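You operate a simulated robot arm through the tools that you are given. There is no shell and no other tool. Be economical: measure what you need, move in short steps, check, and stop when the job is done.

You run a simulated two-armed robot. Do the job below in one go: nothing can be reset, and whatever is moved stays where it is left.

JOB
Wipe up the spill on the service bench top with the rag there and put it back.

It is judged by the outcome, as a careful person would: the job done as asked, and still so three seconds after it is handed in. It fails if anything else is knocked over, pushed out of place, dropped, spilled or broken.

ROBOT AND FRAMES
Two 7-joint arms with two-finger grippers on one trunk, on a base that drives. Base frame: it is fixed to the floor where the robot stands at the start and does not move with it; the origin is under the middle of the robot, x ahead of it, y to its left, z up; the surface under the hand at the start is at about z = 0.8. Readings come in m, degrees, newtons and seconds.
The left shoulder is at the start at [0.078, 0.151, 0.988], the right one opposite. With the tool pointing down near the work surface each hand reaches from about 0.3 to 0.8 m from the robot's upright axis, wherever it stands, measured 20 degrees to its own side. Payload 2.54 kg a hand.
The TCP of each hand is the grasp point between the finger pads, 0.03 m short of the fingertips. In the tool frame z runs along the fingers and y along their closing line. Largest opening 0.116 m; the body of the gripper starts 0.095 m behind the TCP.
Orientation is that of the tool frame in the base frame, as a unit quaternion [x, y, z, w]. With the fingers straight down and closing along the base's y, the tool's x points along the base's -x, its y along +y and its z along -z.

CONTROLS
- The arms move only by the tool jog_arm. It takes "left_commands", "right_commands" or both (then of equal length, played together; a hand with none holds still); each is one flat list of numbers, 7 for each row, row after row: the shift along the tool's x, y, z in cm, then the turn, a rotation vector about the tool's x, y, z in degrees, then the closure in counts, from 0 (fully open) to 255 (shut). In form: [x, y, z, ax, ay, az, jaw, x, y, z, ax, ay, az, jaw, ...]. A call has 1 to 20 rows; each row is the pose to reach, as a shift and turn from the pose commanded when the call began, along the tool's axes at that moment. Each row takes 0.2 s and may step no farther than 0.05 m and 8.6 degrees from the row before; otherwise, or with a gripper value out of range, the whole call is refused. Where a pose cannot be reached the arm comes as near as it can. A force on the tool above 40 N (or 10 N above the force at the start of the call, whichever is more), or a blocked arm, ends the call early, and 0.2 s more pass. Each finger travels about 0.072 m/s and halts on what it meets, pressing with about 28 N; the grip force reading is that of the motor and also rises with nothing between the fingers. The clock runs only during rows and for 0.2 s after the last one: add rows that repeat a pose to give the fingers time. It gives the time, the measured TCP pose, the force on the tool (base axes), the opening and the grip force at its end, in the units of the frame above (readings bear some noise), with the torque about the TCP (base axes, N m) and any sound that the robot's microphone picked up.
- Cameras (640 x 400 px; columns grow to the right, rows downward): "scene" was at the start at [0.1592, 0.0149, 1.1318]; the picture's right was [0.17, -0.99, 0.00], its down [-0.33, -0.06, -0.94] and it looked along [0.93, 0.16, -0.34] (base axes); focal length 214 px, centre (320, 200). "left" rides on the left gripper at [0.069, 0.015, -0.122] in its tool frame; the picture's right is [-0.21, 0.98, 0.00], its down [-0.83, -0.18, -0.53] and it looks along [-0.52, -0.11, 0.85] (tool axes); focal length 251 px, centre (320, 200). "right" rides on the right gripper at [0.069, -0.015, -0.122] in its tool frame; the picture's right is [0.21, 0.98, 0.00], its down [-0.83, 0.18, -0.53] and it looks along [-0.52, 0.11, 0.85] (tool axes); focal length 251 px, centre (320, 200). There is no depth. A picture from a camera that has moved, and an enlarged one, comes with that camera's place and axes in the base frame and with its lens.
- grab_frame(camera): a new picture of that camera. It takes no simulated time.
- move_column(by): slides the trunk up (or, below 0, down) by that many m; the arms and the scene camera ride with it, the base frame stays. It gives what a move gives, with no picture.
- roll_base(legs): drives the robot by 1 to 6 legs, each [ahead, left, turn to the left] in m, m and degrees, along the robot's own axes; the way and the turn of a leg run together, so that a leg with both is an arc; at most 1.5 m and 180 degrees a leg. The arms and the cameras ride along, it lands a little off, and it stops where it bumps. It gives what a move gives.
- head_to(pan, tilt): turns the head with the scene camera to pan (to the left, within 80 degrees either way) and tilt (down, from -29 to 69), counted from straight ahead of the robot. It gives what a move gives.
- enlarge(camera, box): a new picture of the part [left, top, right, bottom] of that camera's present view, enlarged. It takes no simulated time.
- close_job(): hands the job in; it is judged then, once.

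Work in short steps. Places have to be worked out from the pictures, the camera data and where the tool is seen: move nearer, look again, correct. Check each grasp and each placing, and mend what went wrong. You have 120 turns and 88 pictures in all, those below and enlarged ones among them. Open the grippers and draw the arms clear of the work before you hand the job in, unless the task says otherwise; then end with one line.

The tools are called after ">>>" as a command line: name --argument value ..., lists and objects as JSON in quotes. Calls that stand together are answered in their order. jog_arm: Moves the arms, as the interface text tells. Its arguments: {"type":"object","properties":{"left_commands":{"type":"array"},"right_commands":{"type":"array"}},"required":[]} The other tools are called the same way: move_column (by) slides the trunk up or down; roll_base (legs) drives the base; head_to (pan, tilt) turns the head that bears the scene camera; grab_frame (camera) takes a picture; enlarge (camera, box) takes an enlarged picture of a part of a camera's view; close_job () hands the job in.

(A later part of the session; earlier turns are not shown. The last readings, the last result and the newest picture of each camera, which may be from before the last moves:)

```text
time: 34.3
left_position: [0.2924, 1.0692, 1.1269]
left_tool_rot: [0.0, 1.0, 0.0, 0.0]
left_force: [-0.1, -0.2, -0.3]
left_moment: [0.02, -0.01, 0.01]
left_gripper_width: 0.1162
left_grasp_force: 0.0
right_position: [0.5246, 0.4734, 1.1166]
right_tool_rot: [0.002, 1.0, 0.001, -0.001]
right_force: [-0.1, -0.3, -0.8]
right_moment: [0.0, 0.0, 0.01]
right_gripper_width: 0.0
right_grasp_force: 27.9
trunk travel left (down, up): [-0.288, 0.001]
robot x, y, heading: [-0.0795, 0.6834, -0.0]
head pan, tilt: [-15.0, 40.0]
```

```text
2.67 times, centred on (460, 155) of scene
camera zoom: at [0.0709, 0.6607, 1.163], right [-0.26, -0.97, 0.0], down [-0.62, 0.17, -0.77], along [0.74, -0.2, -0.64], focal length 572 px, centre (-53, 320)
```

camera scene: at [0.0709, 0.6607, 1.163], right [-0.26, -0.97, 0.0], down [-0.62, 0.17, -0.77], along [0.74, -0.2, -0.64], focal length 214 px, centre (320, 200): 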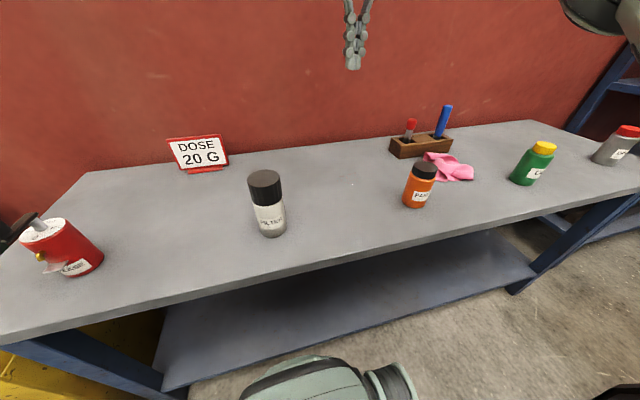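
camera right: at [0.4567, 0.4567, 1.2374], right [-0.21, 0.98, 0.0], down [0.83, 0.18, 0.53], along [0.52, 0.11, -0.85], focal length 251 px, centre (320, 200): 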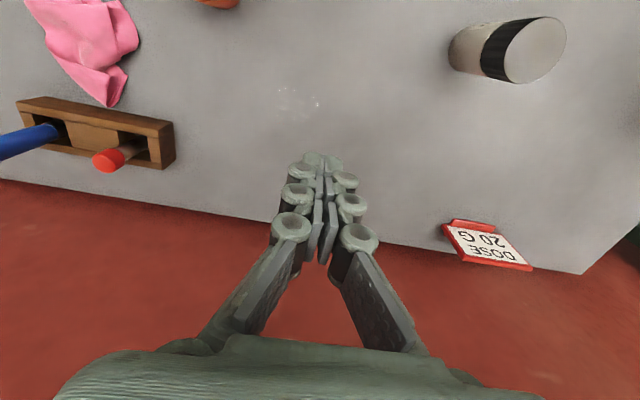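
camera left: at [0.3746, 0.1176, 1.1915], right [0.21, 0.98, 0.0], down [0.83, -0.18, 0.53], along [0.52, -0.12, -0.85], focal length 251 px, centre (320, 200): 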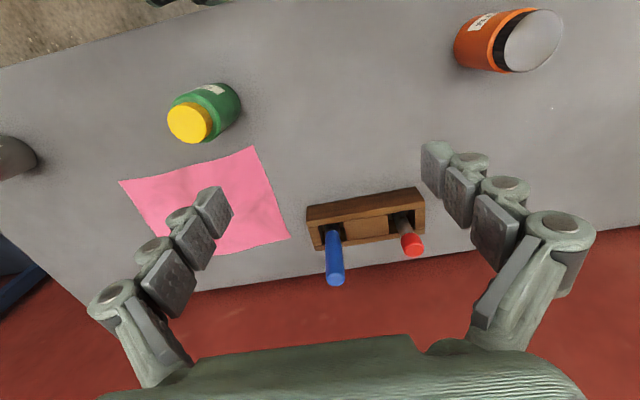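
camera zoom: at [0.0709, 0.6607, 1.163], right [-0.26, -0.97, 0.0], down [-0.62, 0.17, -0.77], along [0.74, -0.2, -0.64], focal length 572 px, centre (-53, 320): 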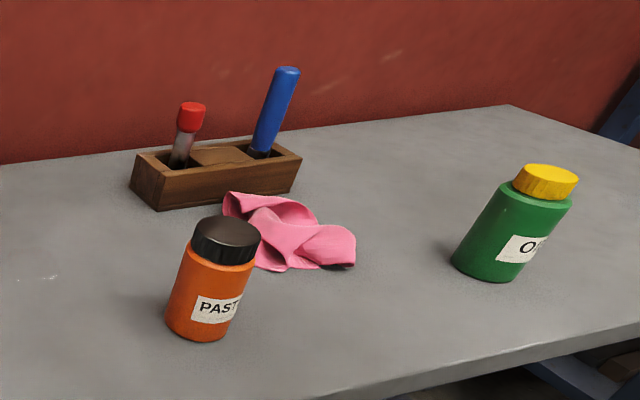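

The spill outline is now clear: y 0.40–0.475, x 0.527–0.60, centred at about (0.563, 0.437). The rag is crumpled around (0.535, 0.115). I'll drive back right 0.31 m, open the gripper and view it from above.

>>> roll_base --legs '[[0, -0.32, 0]]'

>>> jog_arm --right_commands '[2, -2, 2, 0, 0, 0, 0, 4, -4, 5, 0, 0, 0, 0, 4, -4, 8, 0, 0, 0, 0, 4, -4, 8, 0, 0, 0, 0]'

>>> grab_frame --camera "right"

>>> grab_frame --camera "scene"

```text
time: 38.0
left_position: [0.2903, 0.754, 1.1281]
left_tool_rot: [0.0, 1.0, 0.0, 0.0]
left_force: [-0.1, -0.5, -0.4]
left_moment: [0.05, 0.01, 0.01]
left_gripper_width: 0.1161
left_grasp_force: 0.1
right_position: [0.5256, 0.1576, 1.1158]
right_tool_rot: [0.001, 1.0, 0.001, 0.0]
right_force: [0.5, -0.8, -0.7]
right_moment: [-0.02, -0.02, -0.04]
right_gripper_width: 0.0
right_grasp_force: 27.7
trunk travel left (down, up): [-0.288, 0.001]
robot x, y, heading: [-0.0753, 0.3659, -0.0]
head pan, tilt: [-15.0, 40.0]
```

```text
time: 39.0
left_position: [0.2909, 0.7533, 1.1274]
left_tool_rot: [-0.001, 1.0, 0.0, 0.0]
left_force: [0.3, 0.4, -0.3]
left_moment: [0.01, -0.01, 0.01]
left_gripper_width: 0.1159
left_grasp_force: 0.1
right_position: [0.484, 0.1162, 1.0365]
right_tool_rot: [0.001, 1.0, 0.001, 0.001]
right_force: [0.4, -0.9, 0.3]
right_moment: [0.03, 0.01, 0.02]
right_gripper_width: 0.1162
right_grasp_force: 0.0
trunk travel left (down, up): [-0.288, 0.001]
robot x, y, heading: [-0.0806, 0.3661, 0.1]
head pan, tilt: [-15.0, 40.0]
```

```text
52 pictures are left
camera right: at [0.4162, 0.0992, 1.1574], right [-0.21, 0.98, 0.0], down [0.83, 0.18, 0.54], along [0.52, 0.12, -0.84], focal length 251 px, centre (320, 200)
```

right: 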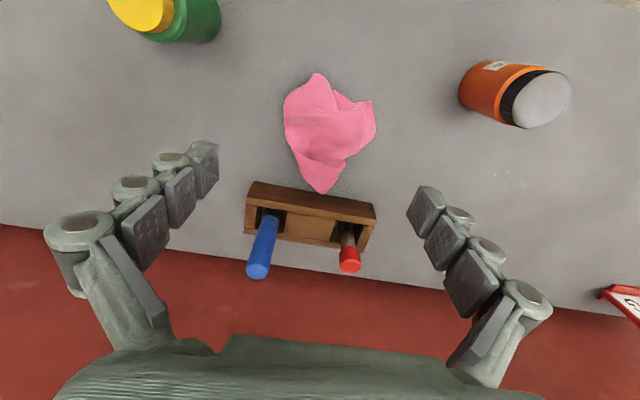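

```text
51 pictures are left
camera scene: at [0.0705, 0.3441, 1.1631], right [-0.26, -0.97, 0.0], down [-0.62, 0.17, -0.77], along [0.74, -0.2, -0.64], focal length 214 px, centre (320, 200)
```

scene: 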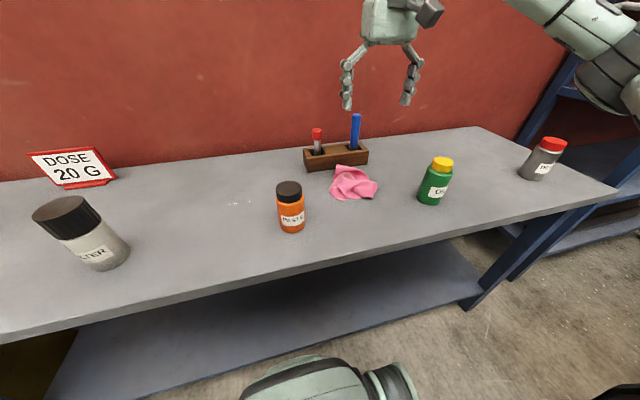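

Rag centre (0.507, 0.128), about 11 cm wide. Descending over it with open fingers to just above, watching the elbow.

>>> jog_arm --right_commands '[-2.3, 1.2, 4, 0, 0, 0, 0, -2.3, 1.2, 8, 0, 0, 0, 0, -2.3, 1.2, 12, 0, 0, 0, 0, -2.3, 1.2, 15, 0, 0, 0, 0, -2.3, 1.2, 15, 0, 0, 0, 0]'

>>> head_to --pan -40 --tilt 40

>>> grab_frame --camera "scene"

>>> grab_frame --camera "right"

```text
time: 40.2
left_position: [0.2913, 0.7545, 1.1288]
left_tool_rot: [-0.001, 1.0, 0.0, 0.0]
left_force: [1.0, 0.4, -1.2]
left_moment: [0.01, -0.01, -0.01]
left_gripper_width: 0.116
left_grasp_force: 0.1
right_position: [0.5094, 0.131, 0.8871]
right_tool_rot: [0.002, 1.0, 0.001, 0.001]
right_force: [0.3, 0.1, 0.1]
right_moment: [-0.02, -0.02, 0.01]
right_gripper_width: 0.1162
right_grasp_force: 0.0
trunk travel left (down, up): [-0.288, 0.001]
robot x, y, heading: [-0.0774, 0.3655, -0.1]
head pan, tilt: [-15.0, 40.0]
```

```text
time: 41.1
left_position: [0.2911, 0.7539, 1.128]
left_tool_rot: [-0.001, 1.0, 0.0, -0.001]
left_force: [0.3, 0.0, 0.5]
left_moment: [-0.02, 0.01, 0.01]
left_gripper_width: 0.1158
left_grasp_force: 0.1
right_position: [0.5098, 0.1301, 0.8866]
right_tool_rot: [0.001, 1.0, 0.001, 0.0]
right_force: [-0.2, 0.6, 0.2]
right_moment: [0.0, -0.01, 0.01]
right_gripper_width: 0.1158
right_grasp_force: 0.0
trunk travel left (down, up): [-0.288, 0.001]
robot x, y, heading: [-0.0788, 0.365, 0.1]
head pan, tilt: [-40.0, 40.0]
```

```text
50 pictures are left
camera scene: at [0.0538, 0.3114, 1.163], right [-0.64, -0.77, 0.0], down [-0.49, 0.41, -0.77], along [0.59, -0.49, -0.64], focal length 214 px, centre (320, 200)
```

scene: 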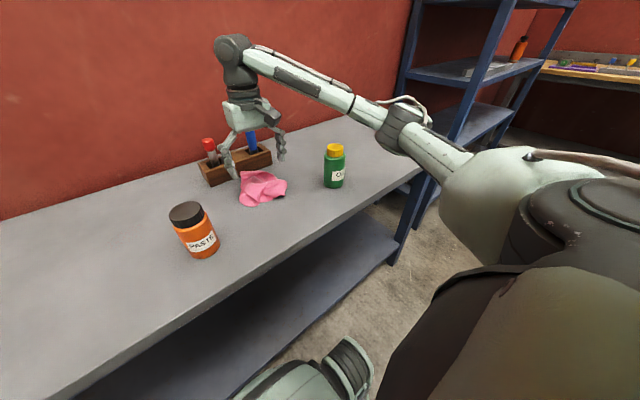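

```text
49 pictures are left
camera right: at [0.4409, 0.1143, 1.0074], right [-0.21, 0.98, 0.0], down [0.83, 0.18, 0.53], along [0.52, 0.12, -0.85], focal length 251 px, centre (320, 200)
```

right: 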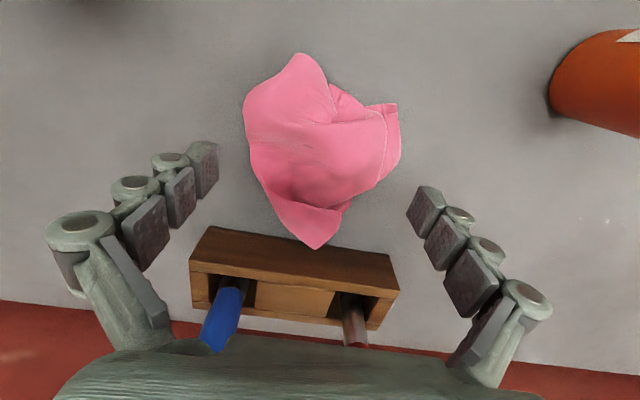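

Fingers straddle the rag centre and the elbow is clear of the oil bottle. Descending to the bench and closing.

>>> jog_arm --right_commands '[0, 0, 2.5, 0, 0, 0, 0, 0, 0, 4.5, 0, 0, 0, 0, 0, 0, 5.8, 0, 0, 0, 0, 0, 0, 5.8, 0, 0, 0, 0, 0, 0, 5.8, 0, 0, 0, 60, 0, 0, 5.8, 0, 0, 0, 120, 0, 0, 5.8, 0, 0, 0, 180, 0, 0, 5.8, 0, 0, 0, 255, 0, 0, 5.8, 0, 0, 0, 255, 0, 0, 5.8, 0, 0, 0, 255]'

>>> grab_frame --camera "right"

```text
time: 43.3
left_position: [0.2897, 0.7553, 1.1284]
left_tool_rot: [-0.001, 1.0, 0.0, 0.001]
left_force: [0.2, 0.1, 0.1]
left_moment: [0.0, -0.02, -0.01]
left_gripper_width: 0.1159
left_grasp_force: 0.1
right_position: [0.5084, 0.1304, 0.8292]
right_tool_rot: [0.001, 1.0, 0.001, 0.001]
right_force: [1.3, 0.1, 11.6]
right_moment: [-0.02, 0.03, -0.02]
right_gripper_width: 0.006
right_grasp_force: 27.3
trunk travel left (down, up): [-0.288, 0.001]
robot x, y, heading: [-0.0809, 0.371, -0.2]
head pan, tilt: [-40.0, 40.0]
```

```text
48 pictures are left
camera right: at [0.4402, 0.1134, 0.951], right [-0.21, 0.98, 0.0], down [0.82, 0.18, 0.54], along [0.52, 0.12, -0.84], focal length 251 px, centre (320, 200)
```

right: 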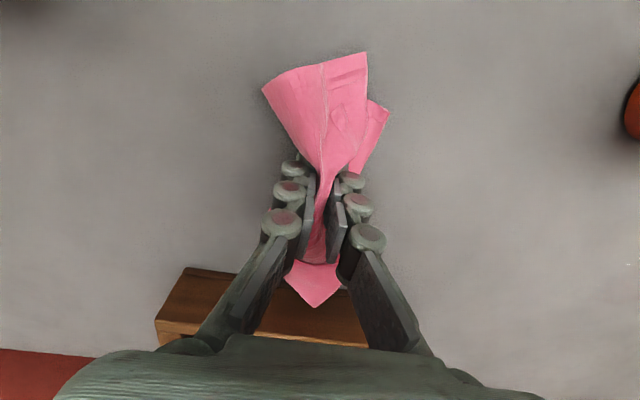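

Deep, solid grip this time (6 mm of cloth). Lifting gently.

>>> jog_arm --right_commands '[0, 0, -2, 0, 0, 0, 255, 0, 0, -5, 0, 0, 0, 255, 0, 0, -8, 0, 0, 0, 255, 0, 0, -11, 0, 0, 0, 255, 0, 0, -14, 0, 0, 0, 255, 0, 0, -17, 0, 0, 0, 255, -1.5, 0, -20, 0, 0, 0, 255, -3, 0, -21, 0, 0, 0, 255]'

>>> grab_frame --camera "right"

>>> roll_base --legs '[[0, 0.16, 0]]'

>>> grab_frame --camera "right"

```text
time: 45.1
left_position: [0.29, 0.7546, 1.1281]
left_tool_rot: [0.0, 1.0, 0.0, 0.0]
left_force: [0.0, 0.2, 0.2]
left_moment: [0.0, 0.01, -0.02]
left_gripper_width: 0.1158
left_grasp_force: 0.1
right_position: [0.5393, 0.1287, 1.0387]
right_tool_rot: [0.001, 1.0, 0.001, 0.0]
right_force: [0.5, 0.0, -0.4]
right_moment: [0.0, 0.0, 0.0]
right_gripper_width: 0.0049
right_grasp_force: 28.4
trunk travel left (down, up): [-0.288, 0.001]
robot x, y, heading: [-0.0807, 0.3687, -0.1]
head pan, tilt: [-40.0, 40.0]
```

```text
47 pictures are left
camera right: at [0.4706, 0.1129, 1.1601], right [-0.21, 0.98, 0.0], down [0.83, 0.18, 0.53], along [0.52, 0.12, -0.85], focal length 251 px, centre (320, 200)
```

right: 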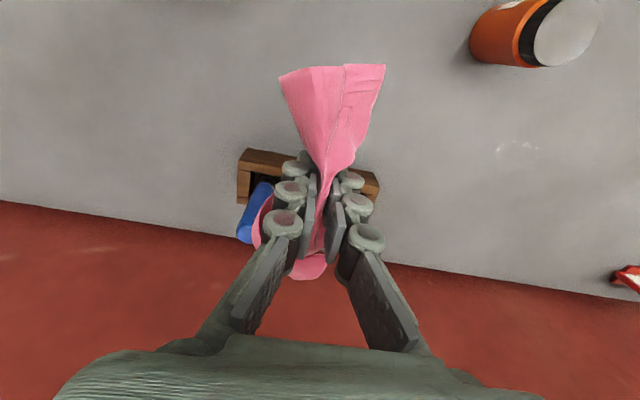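

```text
time: 47.2
left_position: [0.2898, 0.9134, 1.127]
left_tool_rot: [-0.001, 1.0, 0.0, -0.001]
left_force: [0.2, 0.0, 0.3]
left_moment: [-0.04, 0.02, -0.01]
left_gripper_width: 0.116
left_grasp_force: 0.0
right_position: [0.5389, 0.2886, 1.0375]
right_tool_rot: [-0.001, 1.0, 0.002, 0.0]
right_force: [0.3, 0.2, 0.6]
right_moment: [-0.05, -0.02, -0.01]
right_gripper_width: 0.0049
right_grasp_force: 28.0
trunk travel left (down, up): [-0.288, 0.001]
robot x, y, heading: [-0.0773, 0.5286, -0.1]
head pan, tilt: [-40.0, 40.0]
```

```text
46 pictures are left
camera right: at [0.4706, 0.2731, 1.16], right [-0.21, 0.98, 0.0], down [0.83, 0.18, 0.53], along [0.52, 0.12, -0.85], focal length 251 px, centre (320, 200)
```

right: 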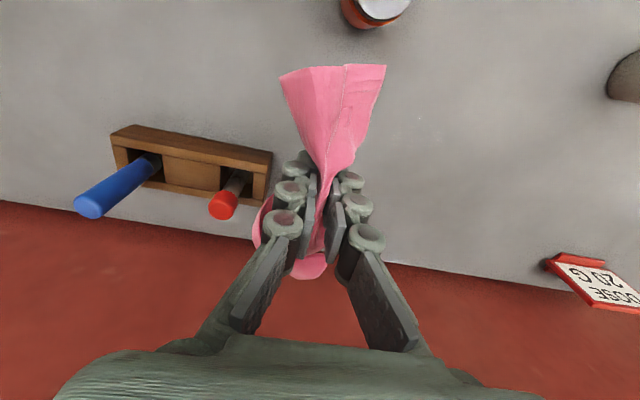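

Grip stable. Continuing left 0.15 m toward the spill.

>>> roll_base --legs '[[0, 0.15, 0]]'

>>> grab_frame --camera "right"

>>> grab_frame --camera "scene"

```text
time: 49.3
left_position: [0.2893, 1.063, 1.1276]
left_tool_rot: [-0.002, 1.0, 0.0, 0.0]
left_force: [-0.6, 0.4, -0.1]
left_moment: [-0.03, 0.01, -0.02]
left_gripper_width: 0.1158
left_grasp_force: 0.1
right_position: [0.5392, 0.4396, 1.0388]
right_tool_rot: [0.001, 1.0, 0.002, 0.0]
right_force: [0.0, 0.2, -0.5]
right_moment: [-0.04, 0.02, 0.02]
right_gripper_width: 0.0049
right_grasp_force: 28.5
trunk travel left (down, up): [-0.288, 0.001]
robot x, y, heading: [-0.077, 0.6746, 0.2]
head pan, tilt: [-40.0, 40.0]
```

```text
45 pictures are left
camera right: at [0.4704, 0.4225, 1.16], right [-0.22, 0.98, 0.0], down [0.83, 0.18, 0.53], along [0.52, 0.12, -0.85], focal length 251 px, centre (320, 200)
```

right: 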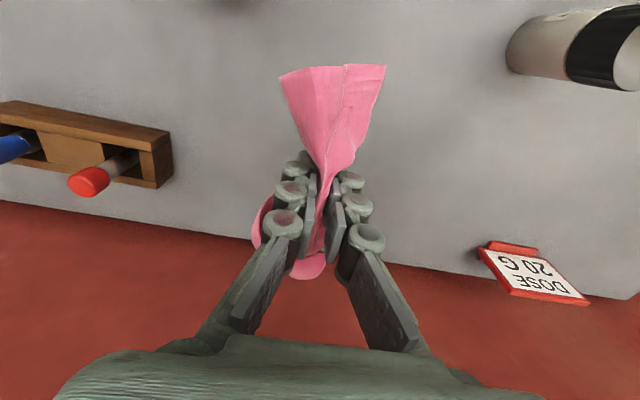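

```text
44 pictures are left
camera scene: at [0.0533, 0.6201, 1.163], right [-0.64, -0.77, 0.0], down [-0.49, 0.41, -0.77], along [0.59, -0.49, -0.64], focal length 214 px, centre (320, 200)
```

scene: 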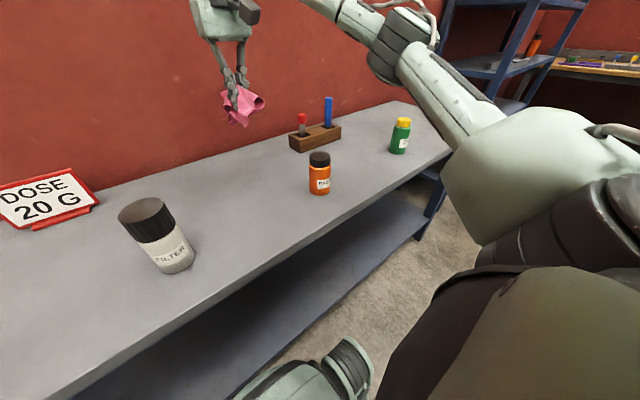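

Now above the spill. Lowering to about z 0.85 at (0.565, 0.44) and checking clearance.

>>> jog_arm --right_commands '[-1, 0, 4.5, 0, 0, 0, 255, -2.5, 0, 9, 0, 0, 0, 255, -2.5, 0, 13, 0, 0, 0, 255, -2.5, 0, 16.5, 0, 0, 0, 255, -2.5, 0, 18.5, 0, 0, 0, 255, -2.5, 0, 18.5, 0, 0, 0, 255]'

>>> grab_frame --camera "scene"

>>> grab_frame --camera "right"

```text
time: 50.7
left_position: [0.2885, 1.0633, 1.1276]
left_tool_rot: [-0.002, 1.0, 0.001, 0.001]
left_force: [-0.1, -0.1, 0.0]
left_moment: [-0.02, 0.0, 0.01]
left_gripper_width: 0.1158
left_grasp_force: 0.0
right_position: [0.5643, 0.4398, 0.8556]
right_tool_rot: [-0.001, 1.0, 0.001, 0.001]
right_force: [0.3, 0.5, -0.1]
right_moment: [0.01, 0.01, -0.04]
right_gripper_width: 0.0047
right_grasp_force: 28.2
trunk travel left (down, up): [-0.288, 0.001]
robot x, y, heading: [-0.0767, 0.6764, 0.4]
head pan, tilt: [-40.0, 40.0]
```

```text
43 pictures are left
camera scene: at [0.0532, 0.6199, 1.163], right [-0.64, -0.77, 0.0], down [-0.49, 0.41, -0.77], along [0.59, -0.49, -0.64], focal length 214 px, centre (320, 200)
```

scene: 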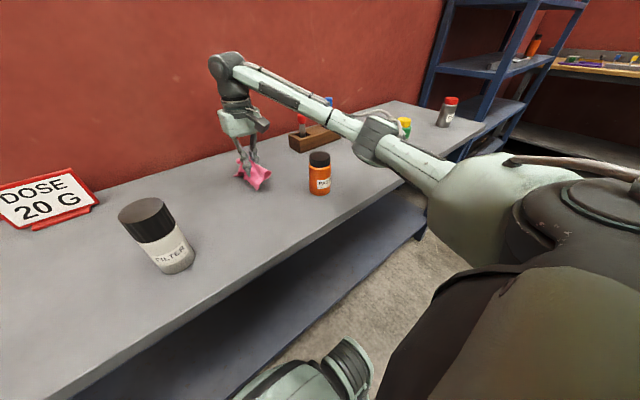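

```text
42 pictures are left
camera right: at [0.4961, 0.4224, 0.9767], right [-0.22, 0.98, 0.0], down [0.83, 0.18, 0.54], along [0.52, 0.12, -0.84], focal length 251 px, centre (320, 200)
```

right: 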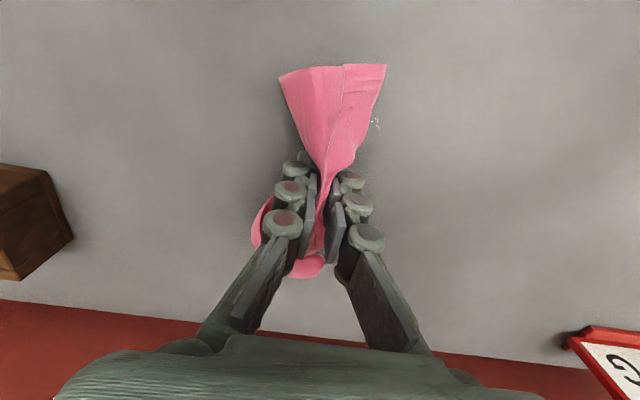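

Clear of the bottles. Pressing down and wiping a raster over the spill's front half and middle.

>>> jog_arm --right_commands '[0, 0, 1.2, 0, 0, 0, 255, 0, 0, 2.2, 0, 0, 0, 255, 0, 3, 2.4, 0, 0, 0, 255, 0, 6, 2.4, 0, 0, 0, 255, 2.5, 6, 2.4, 0, 0, 0, 255, 2.5, 2, 2.4, 0, 0, 0, 255, 2.5, -2, 2.4, 0, 0, 0, 255, 2.5, -5, 2.4, 0, 0, 0, 255, 5, -5, 2.4, 0, 0, 0, 255, 5, -1, 2.4, 0, 0, 0, 255, 5, 3, 2.4, 0, 0, 0, 255, 5, 6, 2.4, 0, 0, 0, 255, 2.5, 6, 2.4, 0, 0, 0, 255, 0, 6, 2.4, 0, 0, 0, 255, 0, 2, 2.4, 0, 0, 0, 255, 0, -2, 2.4, 0, 0, 0, 255, 0, -5, 2.4, 0, 0, 0, 255, -2.5, -5, 2.4, 0, 0, 0, 255, -2.5, -1, 2.4, 0, 0, 0, 255, -2.5, 3, 2.4, 0, 0, 0, 255]'

>>> grab_frame --camera "right"

```text
time: 54.9
left_position: [0.2888, 1.0633, 1.1271]
left_tool_rot: [-0.003, 1.0, -0.001, 0.001]
left_force: [0.0, -0.4, 0.0]
left_moment: [0.01, -0.01, 0.03]
left_gripper_width: 0.116
left_grasp_force: 0.0
right_position: [0.588, 0.4696, 0.8301]
right_tool_rot: [0.0, 1.0, 0.001, 0.001]
right_force: [0.3, 0.1, 5.2]
right_moment: [-0.06, 0.04, 0.05]
right_gripper_width: 0.005
right_grasp_force: 28.0
trunk travel left (down, up): [-0.288, 0.001]
robot x, y, heading: [-0.0808, 0.6737, 0.3]
head pan, tilt: [-40.0, 40.0]
```

```text
41 pictures are left
camera right: at [0.5192, 0.4532, 0.9511], right [-0.21, 0.98, 0.0], down [0.83, 0.18, 0.54], along [0.52, 0.12, -0.84], focal length 251 px, centre (320, 200)
```

right: 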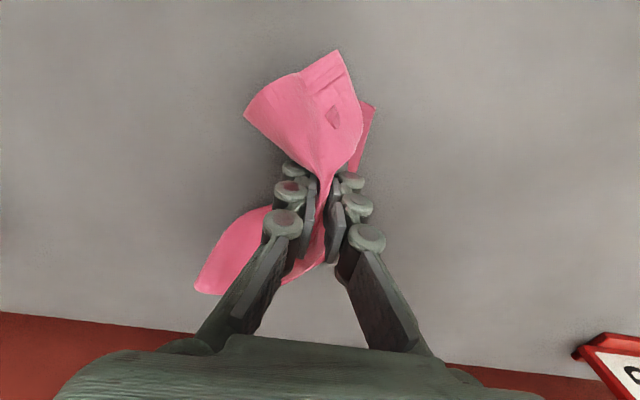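

Light contact (5 N), rag held. Wiping the back half and a second pass.

>>> jog_arm --right_commands '[0, 3, 0, 0, 0, 0, 255, -2.5, 3, 0, 0, 0, 0, 255, -2.5, -1, 0, 0, 0, 0, 255, -2.5, -5, 0, 0, 0, 0, 255, -2.5, -8, 0, 0, 0, 0, 255, 0, -8, 0, 0, 0, 0, 255, 0, -4, 0, 0, 0, 0, 255, 0, 0, 0, 0, 0, 0, 255, 1.5, 1, 0, 0, 0, 0, 255, 1.5, -3, 0, 0, 0, 0, 255, 1.5, -7, 0, 0, 0, 0, 255, 3.5, -7, 0, 0, 0, 0, 255, 3.5, -3, 0, 0, 0, 0, 255, 3.5, 1, 0, 0, 0, 0, 255, 6, 1, 0, 0, 0, 0, 255, 6, -3, 0, 0, 0, 0, 255, 6, -7, 0, 0, 0, 0, 255, 6, -7, -3, 0, 0, 0, 255, 6, -7, -7, 0, 0, 0, 255, 6, -7, -11, 0, 0, 0, 255]'

>>> grab_frame --camera "right"

```text
time: 59.1
left_position: [0.2898, 1.0636, 1.1277]
left_tool_rot: [-0.002, 1.0, 0.001, 0.0]
left_force: [-0.4, 1.0, -0.5]
left_moment: [0.0, -0.01, -0.01]
left_gripper_width: 0.116
left_grasp_force: 0.0
right_position: [0.5275, 0.3965, 0.9394]
right_tool_rot: [0.0, 1.0, 0.001, 0.0]
right_force: [0.0, 0.1, -0.6]
right_moment: [-0.09, 0.01, -0.03]
right_gripper_width: 0.0052
right_grasp_force: 27.7
trunk travel left (down, up): [-0.288, 0.001]
robot x, y, heading: [-0.0813, 0.6766, 0.3]
head pan, tilt: [-40.0, 40.0]
```

```text
40 pictures are left
camera right: at [0.46, 0.3801, 1.0616], right [-0.22, 0.98, 0.0], down [0.83, 0.18, 0.53], along [0.52, 0.12, -0.85], focal length 251 px, centre (320, 200)
```

right: 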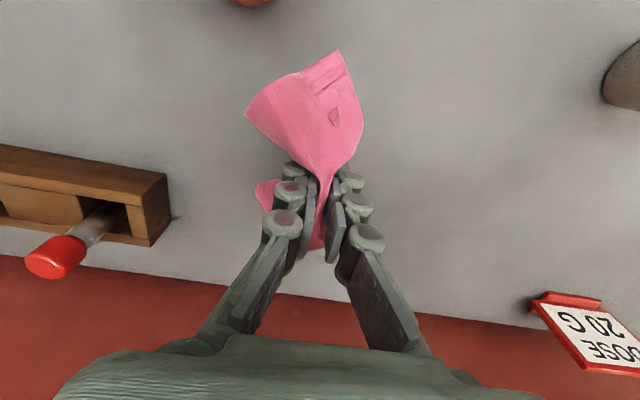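

Rag lifted. I'll raise it and drive back right to the earlier viewpoint (hand at about 0.54, 0.13, 1.04), where the glints showed, to check the wipe.

>>> jog_arm --right_commands '[0, 0, -4, 0, 0, 0, 255, 0, 2, -8, 0, 0, 0, 255, -1, 4.3, -10, 0, 0, 0, 255, -1.2, 4.3, -10, 0, 0, 0, 255]'

>>> roll_base --legs '[[0, -0.155, 0], [0, -0.155, 0]]'

>>> grab_frame --camera "right"

>>> enlarge --camera "right" --box '[430, 90, 590, 190]'

```text
time: 60.1
left_position: [0.289, 1.0618, 1.1275]
left_tool_rot: [-0.001, 1.0, -0.001, 0.0]
left_force: [-0.4, -0.6, 0.4]
left_moment: [0.0, 0.01, 0.0]
left_gripper_width: 0.1159
left_grasp_force: 0.0
right_position: [0.5423, 0.4418, 1.0407]
right_tool_rot: [0.0, 1.0, 0.001, -0.001]
right_force: [0.1, 0.0, 0.2]
right_moment: [-0.02, 0.0, -0.02]
right_gripper_width: 0.0051
right_grasp_force: 28.0
trunk travel left (down, up): [-0.288, 0.001]
robot x, y, heading: [-0.0766, 0.6757, 0.2]
head pan, tilt: [-40.0, 40.0]
```

```text
time: 64.0
left_position: [0.2901, 0.7543, 1.1285]
left_tool_rot: [-0.002, 1.0, 0.0, 0.0]
left_force: [-0.5, 0.3, 0.8]
left_moment: [0.0, 0.03, 0.01]
left_gripper_width: 0.1159
left_grasp_force: 0.1
right_position: [0.5424, 0.1329, 1.0385]
right_tool_rot: [0.0, 1.0, 0.001, 0.0]
right_force: [0.1, 0.0, -0.1]
right_moment: [-0.02, 0.01, -0.01]
right_gripper_width: 0.0047
right_grasp_force: 28.3
trunk travel left (down, up): [-0.288, 0.001]
robot x, y, heading: [-0.0791, 0.3653, 0.1]
head pan, tilt: [-40.0, 40.0]
```

```text
39 pictures are left
camera right: at [0.4737, 0.1162, 1.1611], right [-0.21, 0.98, 0.0], down [0.83, 0.18, 0.53], along [0.52, 0.12, -0.85], focal length 251 px, centre (320, 200)
```

right: 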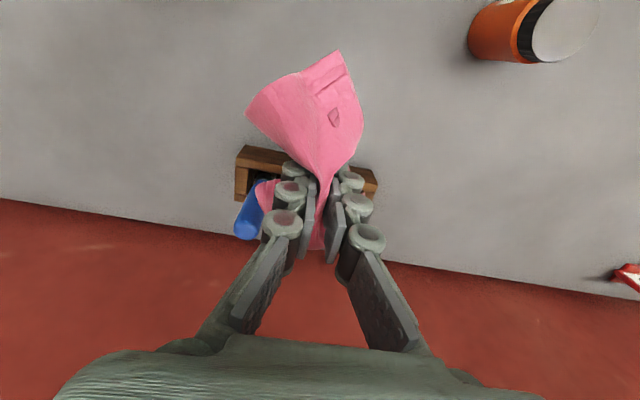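

```text
4.00 times, centred on (510, 140) of right
camera zoom: at [0.4737, 0.1162, 1.1611], right [-0.21, 0.98, 0.0], down [0.83, 0.18, 0.53], along [0.52, 0.12, -0.85], focal length 1006 px, centre (-440, 440)
```

zoom: 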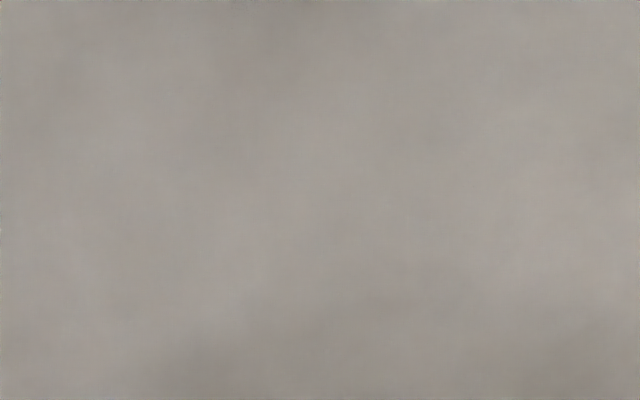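

The glints are gone, so the spill is wiped. Now raising a little and driving right to return the rag to its place.

>>> jog_arm --right_commands '[0, 0, -3, 0, 0, 0, 255, 1, 0, -6.5, 0, 0, 0, 255, 1.5, 0, -7, 0, 0, 0, 255]'

>>> roll_base --legs '[[0, -0.15, 0], [0, -0.15, 0]]'

>>> grab_frame --camera "right"

>>> grab_frame --camera "scene"

```text
time: 64.8
left_position: [0.2901, 0.7545, 1.1259]
left_tool_rot: [-0.002, 1.0, 0.0, 0.0]
left_force: [0.4, 0.4, -1.1]
left_moment: [-0.02, 0.0, 0.04]
left_gripper_width: 0.1161
left_grasp_force: 0.1
right_position: [0.5257, 0.1336, 1.1103]
right_tool_rot: [0.0, 1.0, 0.0, 0.0]
right_force: [-0.1, -1.3, -1.3]
right_moment: [0.01, 0.05, 0.01]
right_gripper_width: 0.0049
right_grasp_force: 28.5
trunk travel left (down, up): [-0.288, 0.001]
robot x, y, heading: [-0.0759, 0.3668, 0.1]
head pan, tilt: [-40.0, 40.0]
```

```text
time: 68.5
left_position: [0.2918, 0.454, 1.1277]
left_tool_rot: [0.0, 1.0, 0.0, 0.0]
left_force: [-0.8, -0.5, -0.1]
left_moment: [-0.01, 0.01, 0.03]
left_gripper_width: 0.1159
left_grasp_force: 0.0
right_position: [0.5275, -0.1683, 1.1107]
right_tool_rot: [0.0, 1.0, 0.001, 0.0]
right_force: [-0.1, 0.2, -0.4]
right_moment: [0.01, 0.02, -0.01]
right_gripper_width: 0.0051
right_grasp_force: 28.0
trunk travel left (down, up): [-0.288, 0.001]
robot x, y, heading: [-0.0782, 0.0669, 0.3]
head pan, tilt: [-40.0, 40.0]
```

```text
37 pictures are left
camera right: at [0.4574, -0.1838, 1.2316], right [-0.21, 0.98, 0.0], down [0.83, 0.18, 0.53], along [0.52, 0.12, -0.85], focal length 251 px, centre (320, 200)
```

right: 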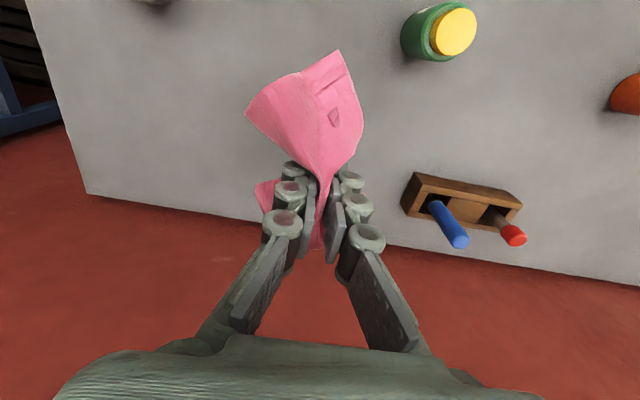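

```text
36 pictures are left
camera scene: at [0.0542, 0.0115, 1.163], right [-0.64, -0.77, 0.0], down [-0.49, 0.41, -0.77], along [0.59, -0.49, -0.64], focal length 214 px, centre (320, 200)
```

scene: 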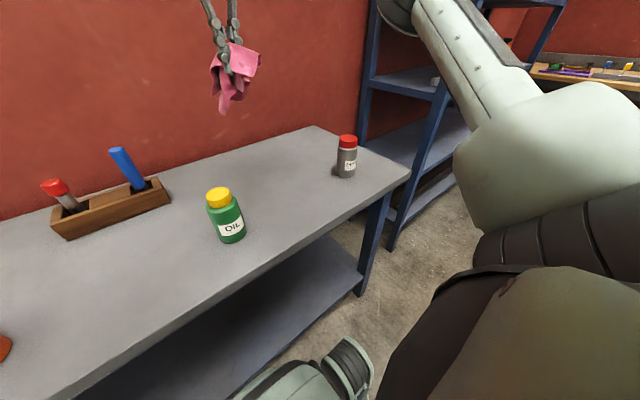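

Now lowering the rag at (0.62, -0.145), since most of the cloth trails toward the robot side of the hand; stopping just above the bench.

>>> jog_arm --right_commands '[-4, 1, 2, 0, 0, 0, 255, -8, 2.3, 4.5, 0, 0, 0, 255, -9.2, 2.3, 9, 0, 0, 0, 255, -9.2, 2.3, 13.5, 0, 0, 0, 255, -9.2, 2.3, 18, 0, 0, 0, 255, -9.2, 2.3, 22, 0, 0, 0, 255, -9.2, 2.3, 25, 0, 0, 0, 255, -9.2, 2.3, 26.5, 0, 0, 0, 255, -9.2, 2.3, 27.5, 0, 0, 0, 255, -9.2, 2.3, 27.5, 0, 0, 0, 255]'

>>> grab_frame --camera "scene"

>>> grab_frame --camera "right"

```text
time: 70.7
left_position: [0.292, 0.4541, 1.127]
left_tool_rot: [0.0, 1.0, 0.001, 0.0]
left_force: [-0.2, 0.6, 0.5]
left_moment: [-0.01, -0.02, 0.01]
left_gripper_width: 0.1162
left_grasp_force: 0.1
right_position: [0.6167, -0.1446, 0.8349]
right_tool_rot: [0.001, 1.0, 0.001, 0.001]
right_force: [-0.7, 0.3, 1.0]
right_moment: [-0.03, 0.01, 0.0]
right_gripper_width: 0.0052
right_grasp_force: 27.8
trunk travel left (down, up): [-0.288, 0.001]
robot x, y, heading: [-0.079, 0.071, -0.0]
head pan, tilt: [-40.0, 40.0]
```

```text
35 pictures are left
camera scene: at [0.054, 0.0117, 1.163], right [-0.64, -0.77, 0.0], down [-0.49, 0.41, -0.77], along [0.59, -0.49, -0.64], focal length 214 px, centre (320, 200)
```

scene: 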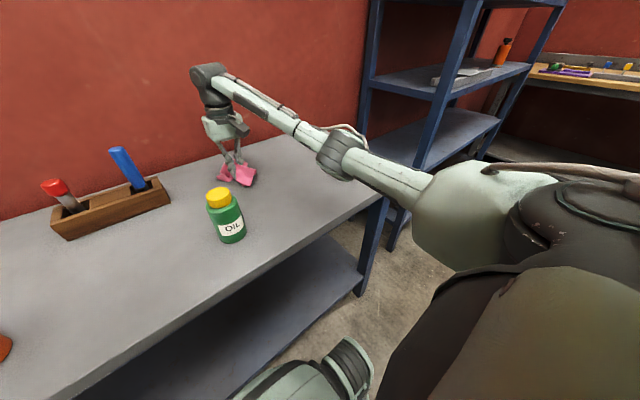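

```text
34 pictures are left
camera right: at [0.5478, -0.161, 0.9555], right [-0.21, 0.98, 0.0], down [0.83, 0.18, 0.54], along [0.52, 0.12, -0.84], focal length 251 px, centre (320, 200)
```

right: 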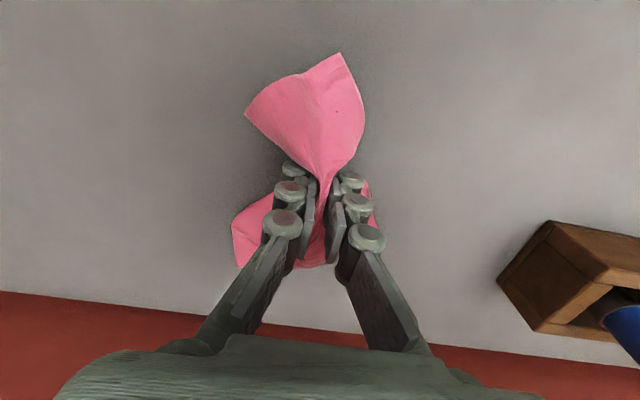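

Everything is clear. Opening the fingers slowly and then lifting straight up.

>>> jog_arm --right_commands '[0, 0, 0.2, 0, 0, 0, 200, 0, 0, 0.2, 0, 0, 0, 140, 0, 0, 0.2, 0, 0, 0, 80, 0, 0, 0.2, 0, 0, 0, 0, 0, 0, 0.2, 0, 0, 0, 0, 0, 0, 0.2, 0, 0, 0, 0, 0, 0, -2, 0, 0, 0, 0, 0, 0, -6, 0, 0, 0, 0, 0, 0, -10, 0, 0, 0, 0, 0, 0, -14.5, 0, 0, 0, 0, 0, 0, -19, 0, 0, 0, 0]'

>>> grab_frame --camera "right"

>>> grab_frame --camera "scene"

```text
time: 73.1
left_position: [0.291, 0.4549, 1.128]
left_tool_rot: [0.0, 1.0, -0.001, -0.001]
left_force: [0.4, -0.9, 0.4]
left_moment: [-0.03, -0.01, -0.03]
left_gripper_width: 0.1162
left_grasp_force: 0.0
right_position: [0.6153, -0.1453, 1.0268]
right_tool_rot: [0.001, 1.0, 0.001, 0.001]
right_force: [0.2, 0.0, -0.5]
right_moment: [0.0, 0.01, 0.0]
right_gripper_width: 0.116
right_grasp_force: 0.0
trunk travel left (down, up): [-0.288, 0.001]
robot x, y, heading: [-0.079, 0.0667, 0.2]
head pan, tilt: [-40.0, 40.0]
```

```text
33 pictures are left
camera right: at [0.5466, -0.1617, 1.1476], right [-0.21, 0.98, 0.0], down [0.83, 0.18, 0.53], along [0.52, 0.11, -0.84], focal length 251 px, centre (320, 200)
```

right: 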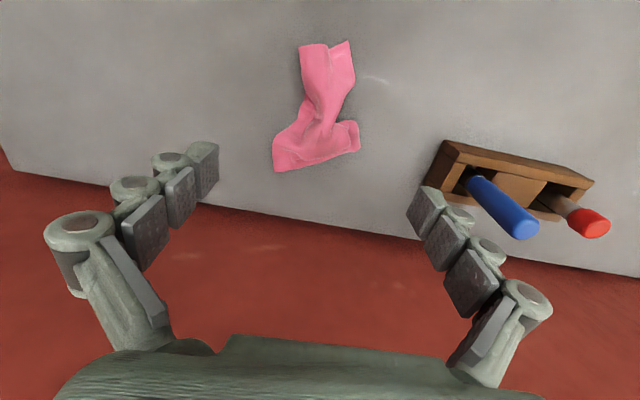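

```text
32 pictures are left
camera scene: at [0.0536, 0.012, 1.163], right [-0.64, -0.77, 0.0], down [-0.49, 0.41, -0.77], along [0.59, -0.49, -0.64], focal length 214 px, centre (320, 200)
```

scene: 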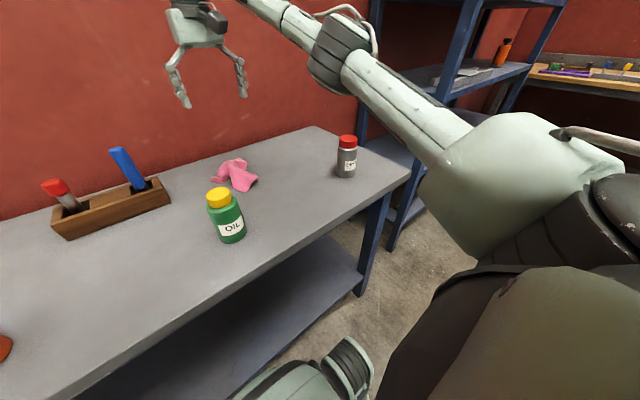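

The rag is down inside its old area, maybe 3 cm far back. There's a faint highlight beside it at (375,80), so I'll look closer.

>>> enlarge --camera "right" --box '[260, 20, 420, 120]'

>>> enlarge --camera "right" --box '[260, 100, 420, 200]'

```text
4.00 times, centred on (340, 70) of right
camera zoom: at [0.5466, -0.1617, 1.1476], right [-0.21, 0.98, 0.0], down [0.83, 0.18, 0.53], along [0.52, 0.11, -0.84], focal length 1006 px, centre (240, 720)
```

zoom: 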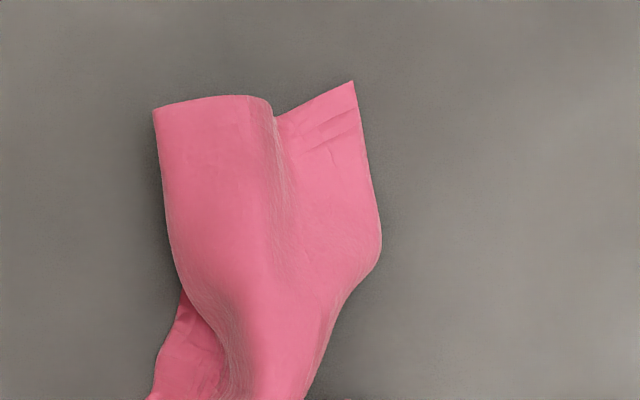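

```text
4.00 times, centred on (340, 150) of right
camera zoom: at [0.5466, -0.1617, 1.1476], right [-0.21, 0.98, 0.0], down [0.83, 0.18, 0.53], along [0.52, 0.11, -0.84], focal length 1006 px, centre (240, 400)
```

zoom: 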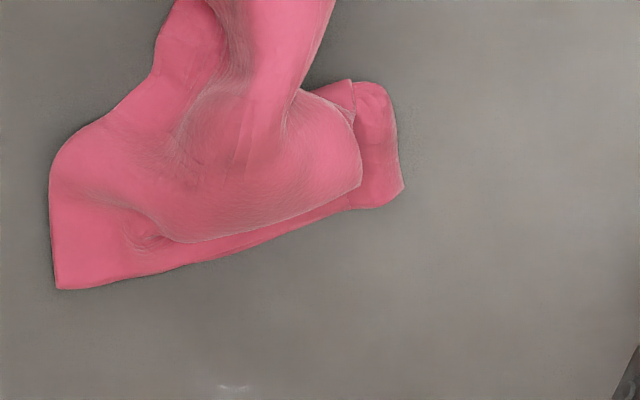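

That was only render noise; the rag is settled. The grey DRYER bottle, though, was nudged about 1.6 cm back (+x) by the elbow, so I'll go and look at it from above with the right hand to set it back.

>>> jog_arm --right_commands '[2, 0, -3, 0, 0, 0, 0, 5, 0, -6, 0, 0, 0, 0, 9, 0, -6, 0, 0, 0, 0]'

>>> roll_base --legs '[[-0.1, 0, 0], [0, -0.25, 0]]'

>>> grab_frame --camera "right"

>>> grab_frame --camera "scene"

```text
time: 73.9
left_position: [0.2917, 0.4543, 1.1292]
left_tool_rot: [0.0, 1.0, 0.0, 0.0]
left_force: [0.1, -0.1, 0.6]
left_moment: [0.01, -0.05, 0.0]
left_gripper_width: 0.116
left_grasp_force: 0.0
right_position: [0.5289, -0.1449, 1.0838]
right_tool_rot: [0.0, 1.0, 0.002, 0.0]
right_force: [0.3, 0.4, 0.0]
right_moment: [-0.01, -0.01, 0.01]
right_gripper_width: 0.1162
right_grasp_force: 0.1
trunk travel left (down, up): [-0.288, 0.001]
robot x, y, heading: [-0.0794, 0.0671, 0.0]
head pan, tilt: [-40.0, 40.0]
```

```text
time: 77.7
left_position: [0.1904, 0.2073, 1.1278]
left_tool_rot: [-0.002, 1.0, 0.001, 0.0]
left_force: [0.4, -0.5, -0.2]
left_moment: [0.01, 0.02, -0.02]
left_gripper_width: 0.116
left_grasp_force: 0.1
right_position: [0.4314, -0.3899, 1.0837]
right_tool_rot: [0.0, 1.0, 0.001, 0.0]
right_force: [0.2, -1.2, 0.3]
right_moment: [0.02, 0.02, -0.02]
right_gripper_width: 0.1162
right_grasp_force: 0.0
trunk travel left (down, up): [-0.288, 0.001]
robot x, y, heading: [-0.1728, -0.1831, 0.2]
head pan, tilt: [-40.0, 40.0]
```

```text
29 pictures are left
camera right: at [0.3629, -0.4069, 1.205], right [-0.22, 0.98, 0.0], down [0.83, 0.18, 0.53], along [0.52, 0.12, -0.85], focal length 251 px, centre (320, 200)
```

right: 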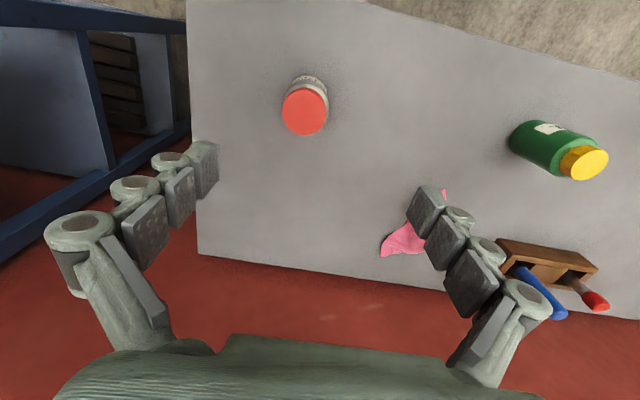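

```text
28 pictures are left
camera scene: at [-0.0446, -0.2361, 1.163], right [-0.64, -0.77, 0.0], down [-0.49, 0.41, -0.77], along [0.59, -0.49, -0.64], focal length 214 px, centre (320, 200)
```

scene: 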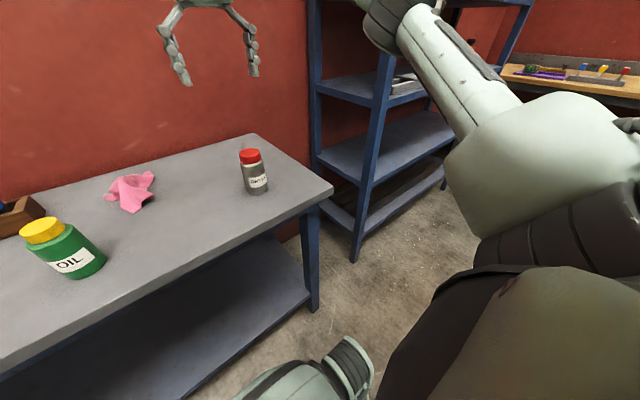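

The bottle is now at about (0.425, -0.405). I'll centre over it and go down partway to check alignment.

>>> jog_arm --right_commands '[0.7, -1.4, 3, 0, 0, 0, 0, 0.7, -1.4, 6, 0, 0, 0, 0, 0.7, -1.4, 9.5, 0, 0, 0, 0, 0.7, -1.4, 9.5, 0, 0, 0, 0]'

>>> grab_frame --camera "right"

>>> grab_frame --camera "scene"

```text
time: 78.7
left_position: [0.1914, 0.2077, 1.1277]
left_tool_rot: [-0.002, 1.0, 0.0, 0.0]
left_force: [-0.7, 0.1, 0.2]
left_moment: [-0.01, 0.03, -0.04]
left_gripper_width: 0.1159
left_grasp_force: 0.1
right_position: [0.423, -0.4031, 0.9892]
right_tool_rot: [0.0, 1.0, 0.001, 0.001]
right_force: [0.2, -0.1, -0.8]
right_moment: [-0.02, 0.0, 0.0]
right_gripper_width: 0.116
right_grasp_force: 0.0
trunk travel left (down, up): [-0.288, 0.001]
robot x, y, heading: [-0.1768, -0.1796, 0.3]
head pan, tilt: [-40.0, 40.0]
```

```text
27 pictures are left
camera right: at [0.3545, -0.4191, 1.1102], right [-0.21, 0.98, 0.0], down [0.83, 0.18, 0.54], along [0.52, 0.12, -0.84], focal length 251 px, centre (320, 200)
```

right: 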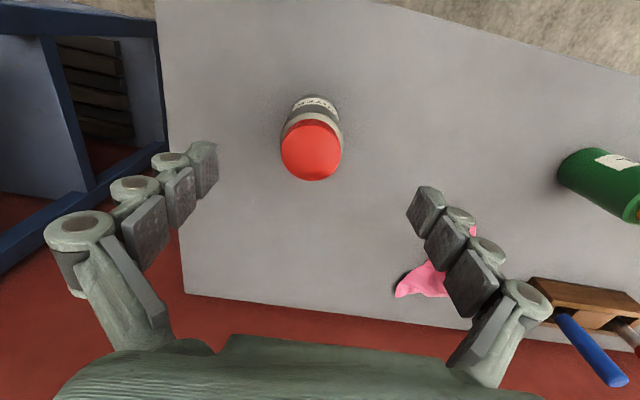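

```text
26 pictures are left
camera scene: at [-0.0448, -0.2358, 1.1631], right [-0.64, -0.77, 0.0], down [-0.49, 0.41, -0.77], along [0.59, -0.49, -0.64], focal length 214 px, centre (320, 200)
```

scene: 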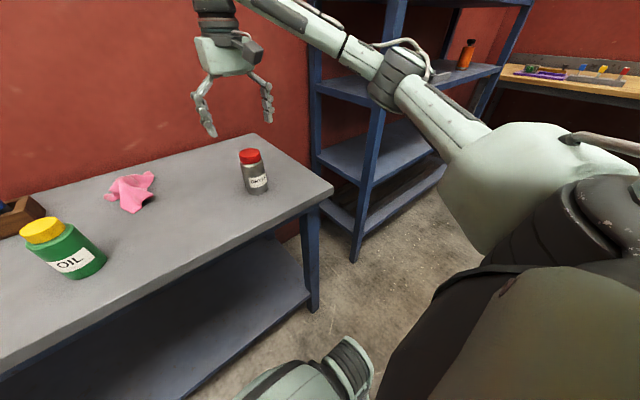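

Refined bottle position: (0.4275, -0.4085), top at about 0.92. Lowering around it with the fingers open, no closing yet.

>>> jog_arm --right_commands '[-0.5, -0.5, 3, 0, 0, 0, 0, -0.5, -0.5, 6, 0, 0, 0, 0, -0.5, -0.5, 9, 0, 0, 0, 0, -0.5, -0.5, 12.4, 0, 0, 0, 0, -0.5, -0.5, 12.4, 0, 0, 0, 0]'

>>> grab_frame --camera "right"

>>> enlarge --camera "scene" --box '[160, 80, 320, 180]'

```text
time: 79.9
left_position: [0.1921, 0.2076, 1.1284]
left_tool_rot: [-0.002, 1.0, -0.001, 0.0]
left_force: [-0.3, 0.1, -0.1]
left_moment: [-0.01, -0.01, -0.02]
left_gripper_width: 0.1159
left_grasp_force: 0.0
right_position: [0.4301, -0.4099, 0.8656]
right_tool_rot: [-0.001, 1.0, 0.001, 0.0]
right_force: [-0.7, -0.2, -0.2]
right_moment: [-0.01, 0.0, -0.01]
right_gripper_width: 0.1162
right_grasp_force: 0.1
trunk travel left (down, up): [-0.288, 0.001]
robot x, y, heading: [-0.1786, -0.1802, 0.1]
head pan, tilt: [-40.0, 40.0]
```

```text
25 pictures are left
camera right: at [0.361, -0.4265, 0.9857], right [-0.22, 0.98, 0.0], down [0.83, 0.18, 0.54], along [0.52, 0.12, -0.84], focal length 251 px, centre (320, 200)
```

right: 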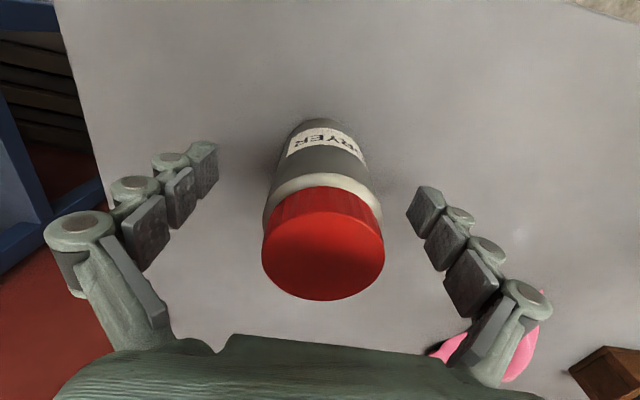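

```text
4.00 times, centred on (240, 130) of scene
camera zoom: at [-0.0447, -0.2359, 1.163], right [-0.64, -0.77, 0.0], down [-0.49, 0.41, -0.77], along [0.59, -0.49, -0.64], focal length 858 px, centre (640, 480)
```

zoom: 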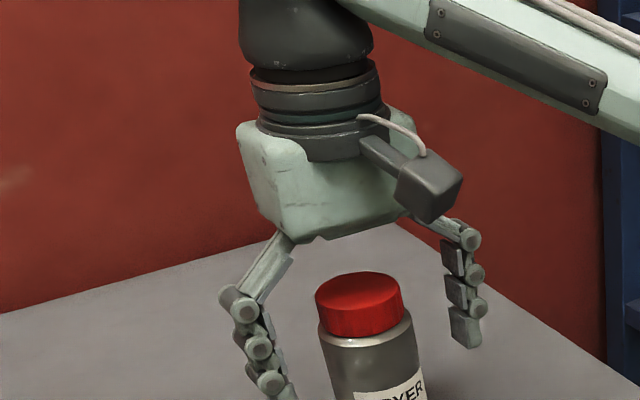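

The bottle is centred between the fingers. Closing gently, dragging it 1.5 cm back toward the robot, then releasing.

>>> jog_arm --right_commands '[0.2, 0.1, 0, 0, 0, 0, 60, 0.2, 0.1, 0, 0, 0, 0, 110, 0.2, 0.1, 0, 0, 0, 0, 160, 0.2, 0.1, 0, 0, 0, 0, 160, 0.2, 0.1, 0, 0, 0, 0, 160]'

>>> grab_frame --camera "right"

```text
time: 81.1
left_position: [0.1924, 0.2071, 1.1274]
left_tool_rot: [-0.001, 1.0, 0.0, 0.001]
left_force: [-0.3, 0.9, 0.5]
left_moment: [-0.02, 0.0, 0.0]
left_gripper_width: 0.1163
left_grasp_force: 0.0
right_position: [0.4278, -0.4088, 0.8654]
right_tool_rot: [0.0, 1.0, 0.0, 0.001]
right_force: [0.2, -0.6, 2.3]
right_moment: [0.03, 0.01, 0.0]
right_gripper_width: 0.057
right_grasp_force: 28.0
trunk travel left (down, up): [-0.288, 0.001]
robot x, y, heading: [-0.1774, -0.1773, 0.4]
head pan, tilt: [-40.0, 40.0]
```

```text
23 pictures are left
camera right: at [0.3593, -0.4254, 0.9862], right [-0.22, 0.98, 0.0], down [0.83, 0.18, 0.53], along [0.52, 0.12, -0.84], focal length 251 px, centre (320, 200)
```

right: 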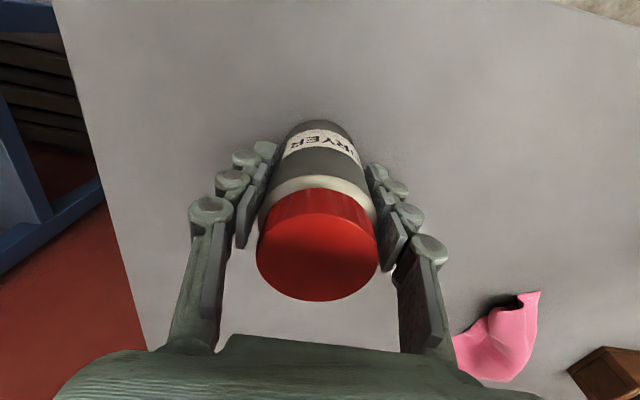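

Gripped at 57 mm, upright. Dragging it 1.5 cm toward the robot and releasing.

>>> jog_arm --right_commands '[0.4, 0, 0, 0, 0, 0, 160, 0.8, 0, 0, 0, 0, 0, 160, 1.2, 0, 0, 0, 0, 0, 160, 1.5, 0, 0, 0, 0, 0, 160, 1.5, 0, 0, 0, 0, 0, 160, 1.5, 0, 0, 0, 0, 0, 120, 1.5, 0, 0, 0, 0, 0, 70, 1.5, 0, 0, 0, 0, 0, 0, 1.5, 0, 0, 0, 0, 0, 0, 1.5, 0, 0, 0, 0, 0, 0]'

>>> grab_frame --camera "right"

```text
time: 83.3
left_position: [0.1911, 0.206, 1.1277]
left_tool_rot: [-0.002, 1.0, 0.0, -0.001]
left_force: [0.0, 0.3, -0.1]
left_moment: [0.02, 0.02, -0.02]
left_gripper_width: 0.1161
left_grasp_force: 0.0
right_position: [0.4133, -0.4084, 0.8647]
right_tool_rot: [0.0, 1.0, 0.0, -0.001]
right_force: [0.0, 0.0, -0.7]
right_moment: [0.02, -0.01, -0.02]
right_gripper_width: 0.1161
right_grasp_force: 0.1
trunk travel left (down, up): [-0.288, 0.001]
robot x, y, heading: [-0.1762, -0.1826, 0.1]
head pan, tilt: [-40.0, 40.0]
```

```text
22 pictures are left
camera right: at [0.3444, -0.4245, 0.9867], right [-0.22, 0.98, 0.0], down [0.83, 0.18, 0.53], along [0.52, 0.12, -0.85], focal length 251 px, centre (320, 200)
```

right: 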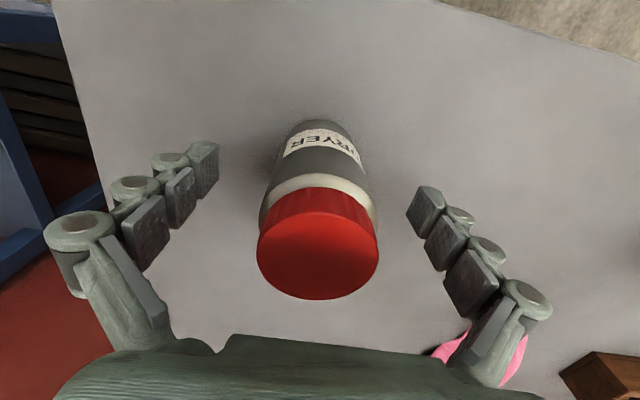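

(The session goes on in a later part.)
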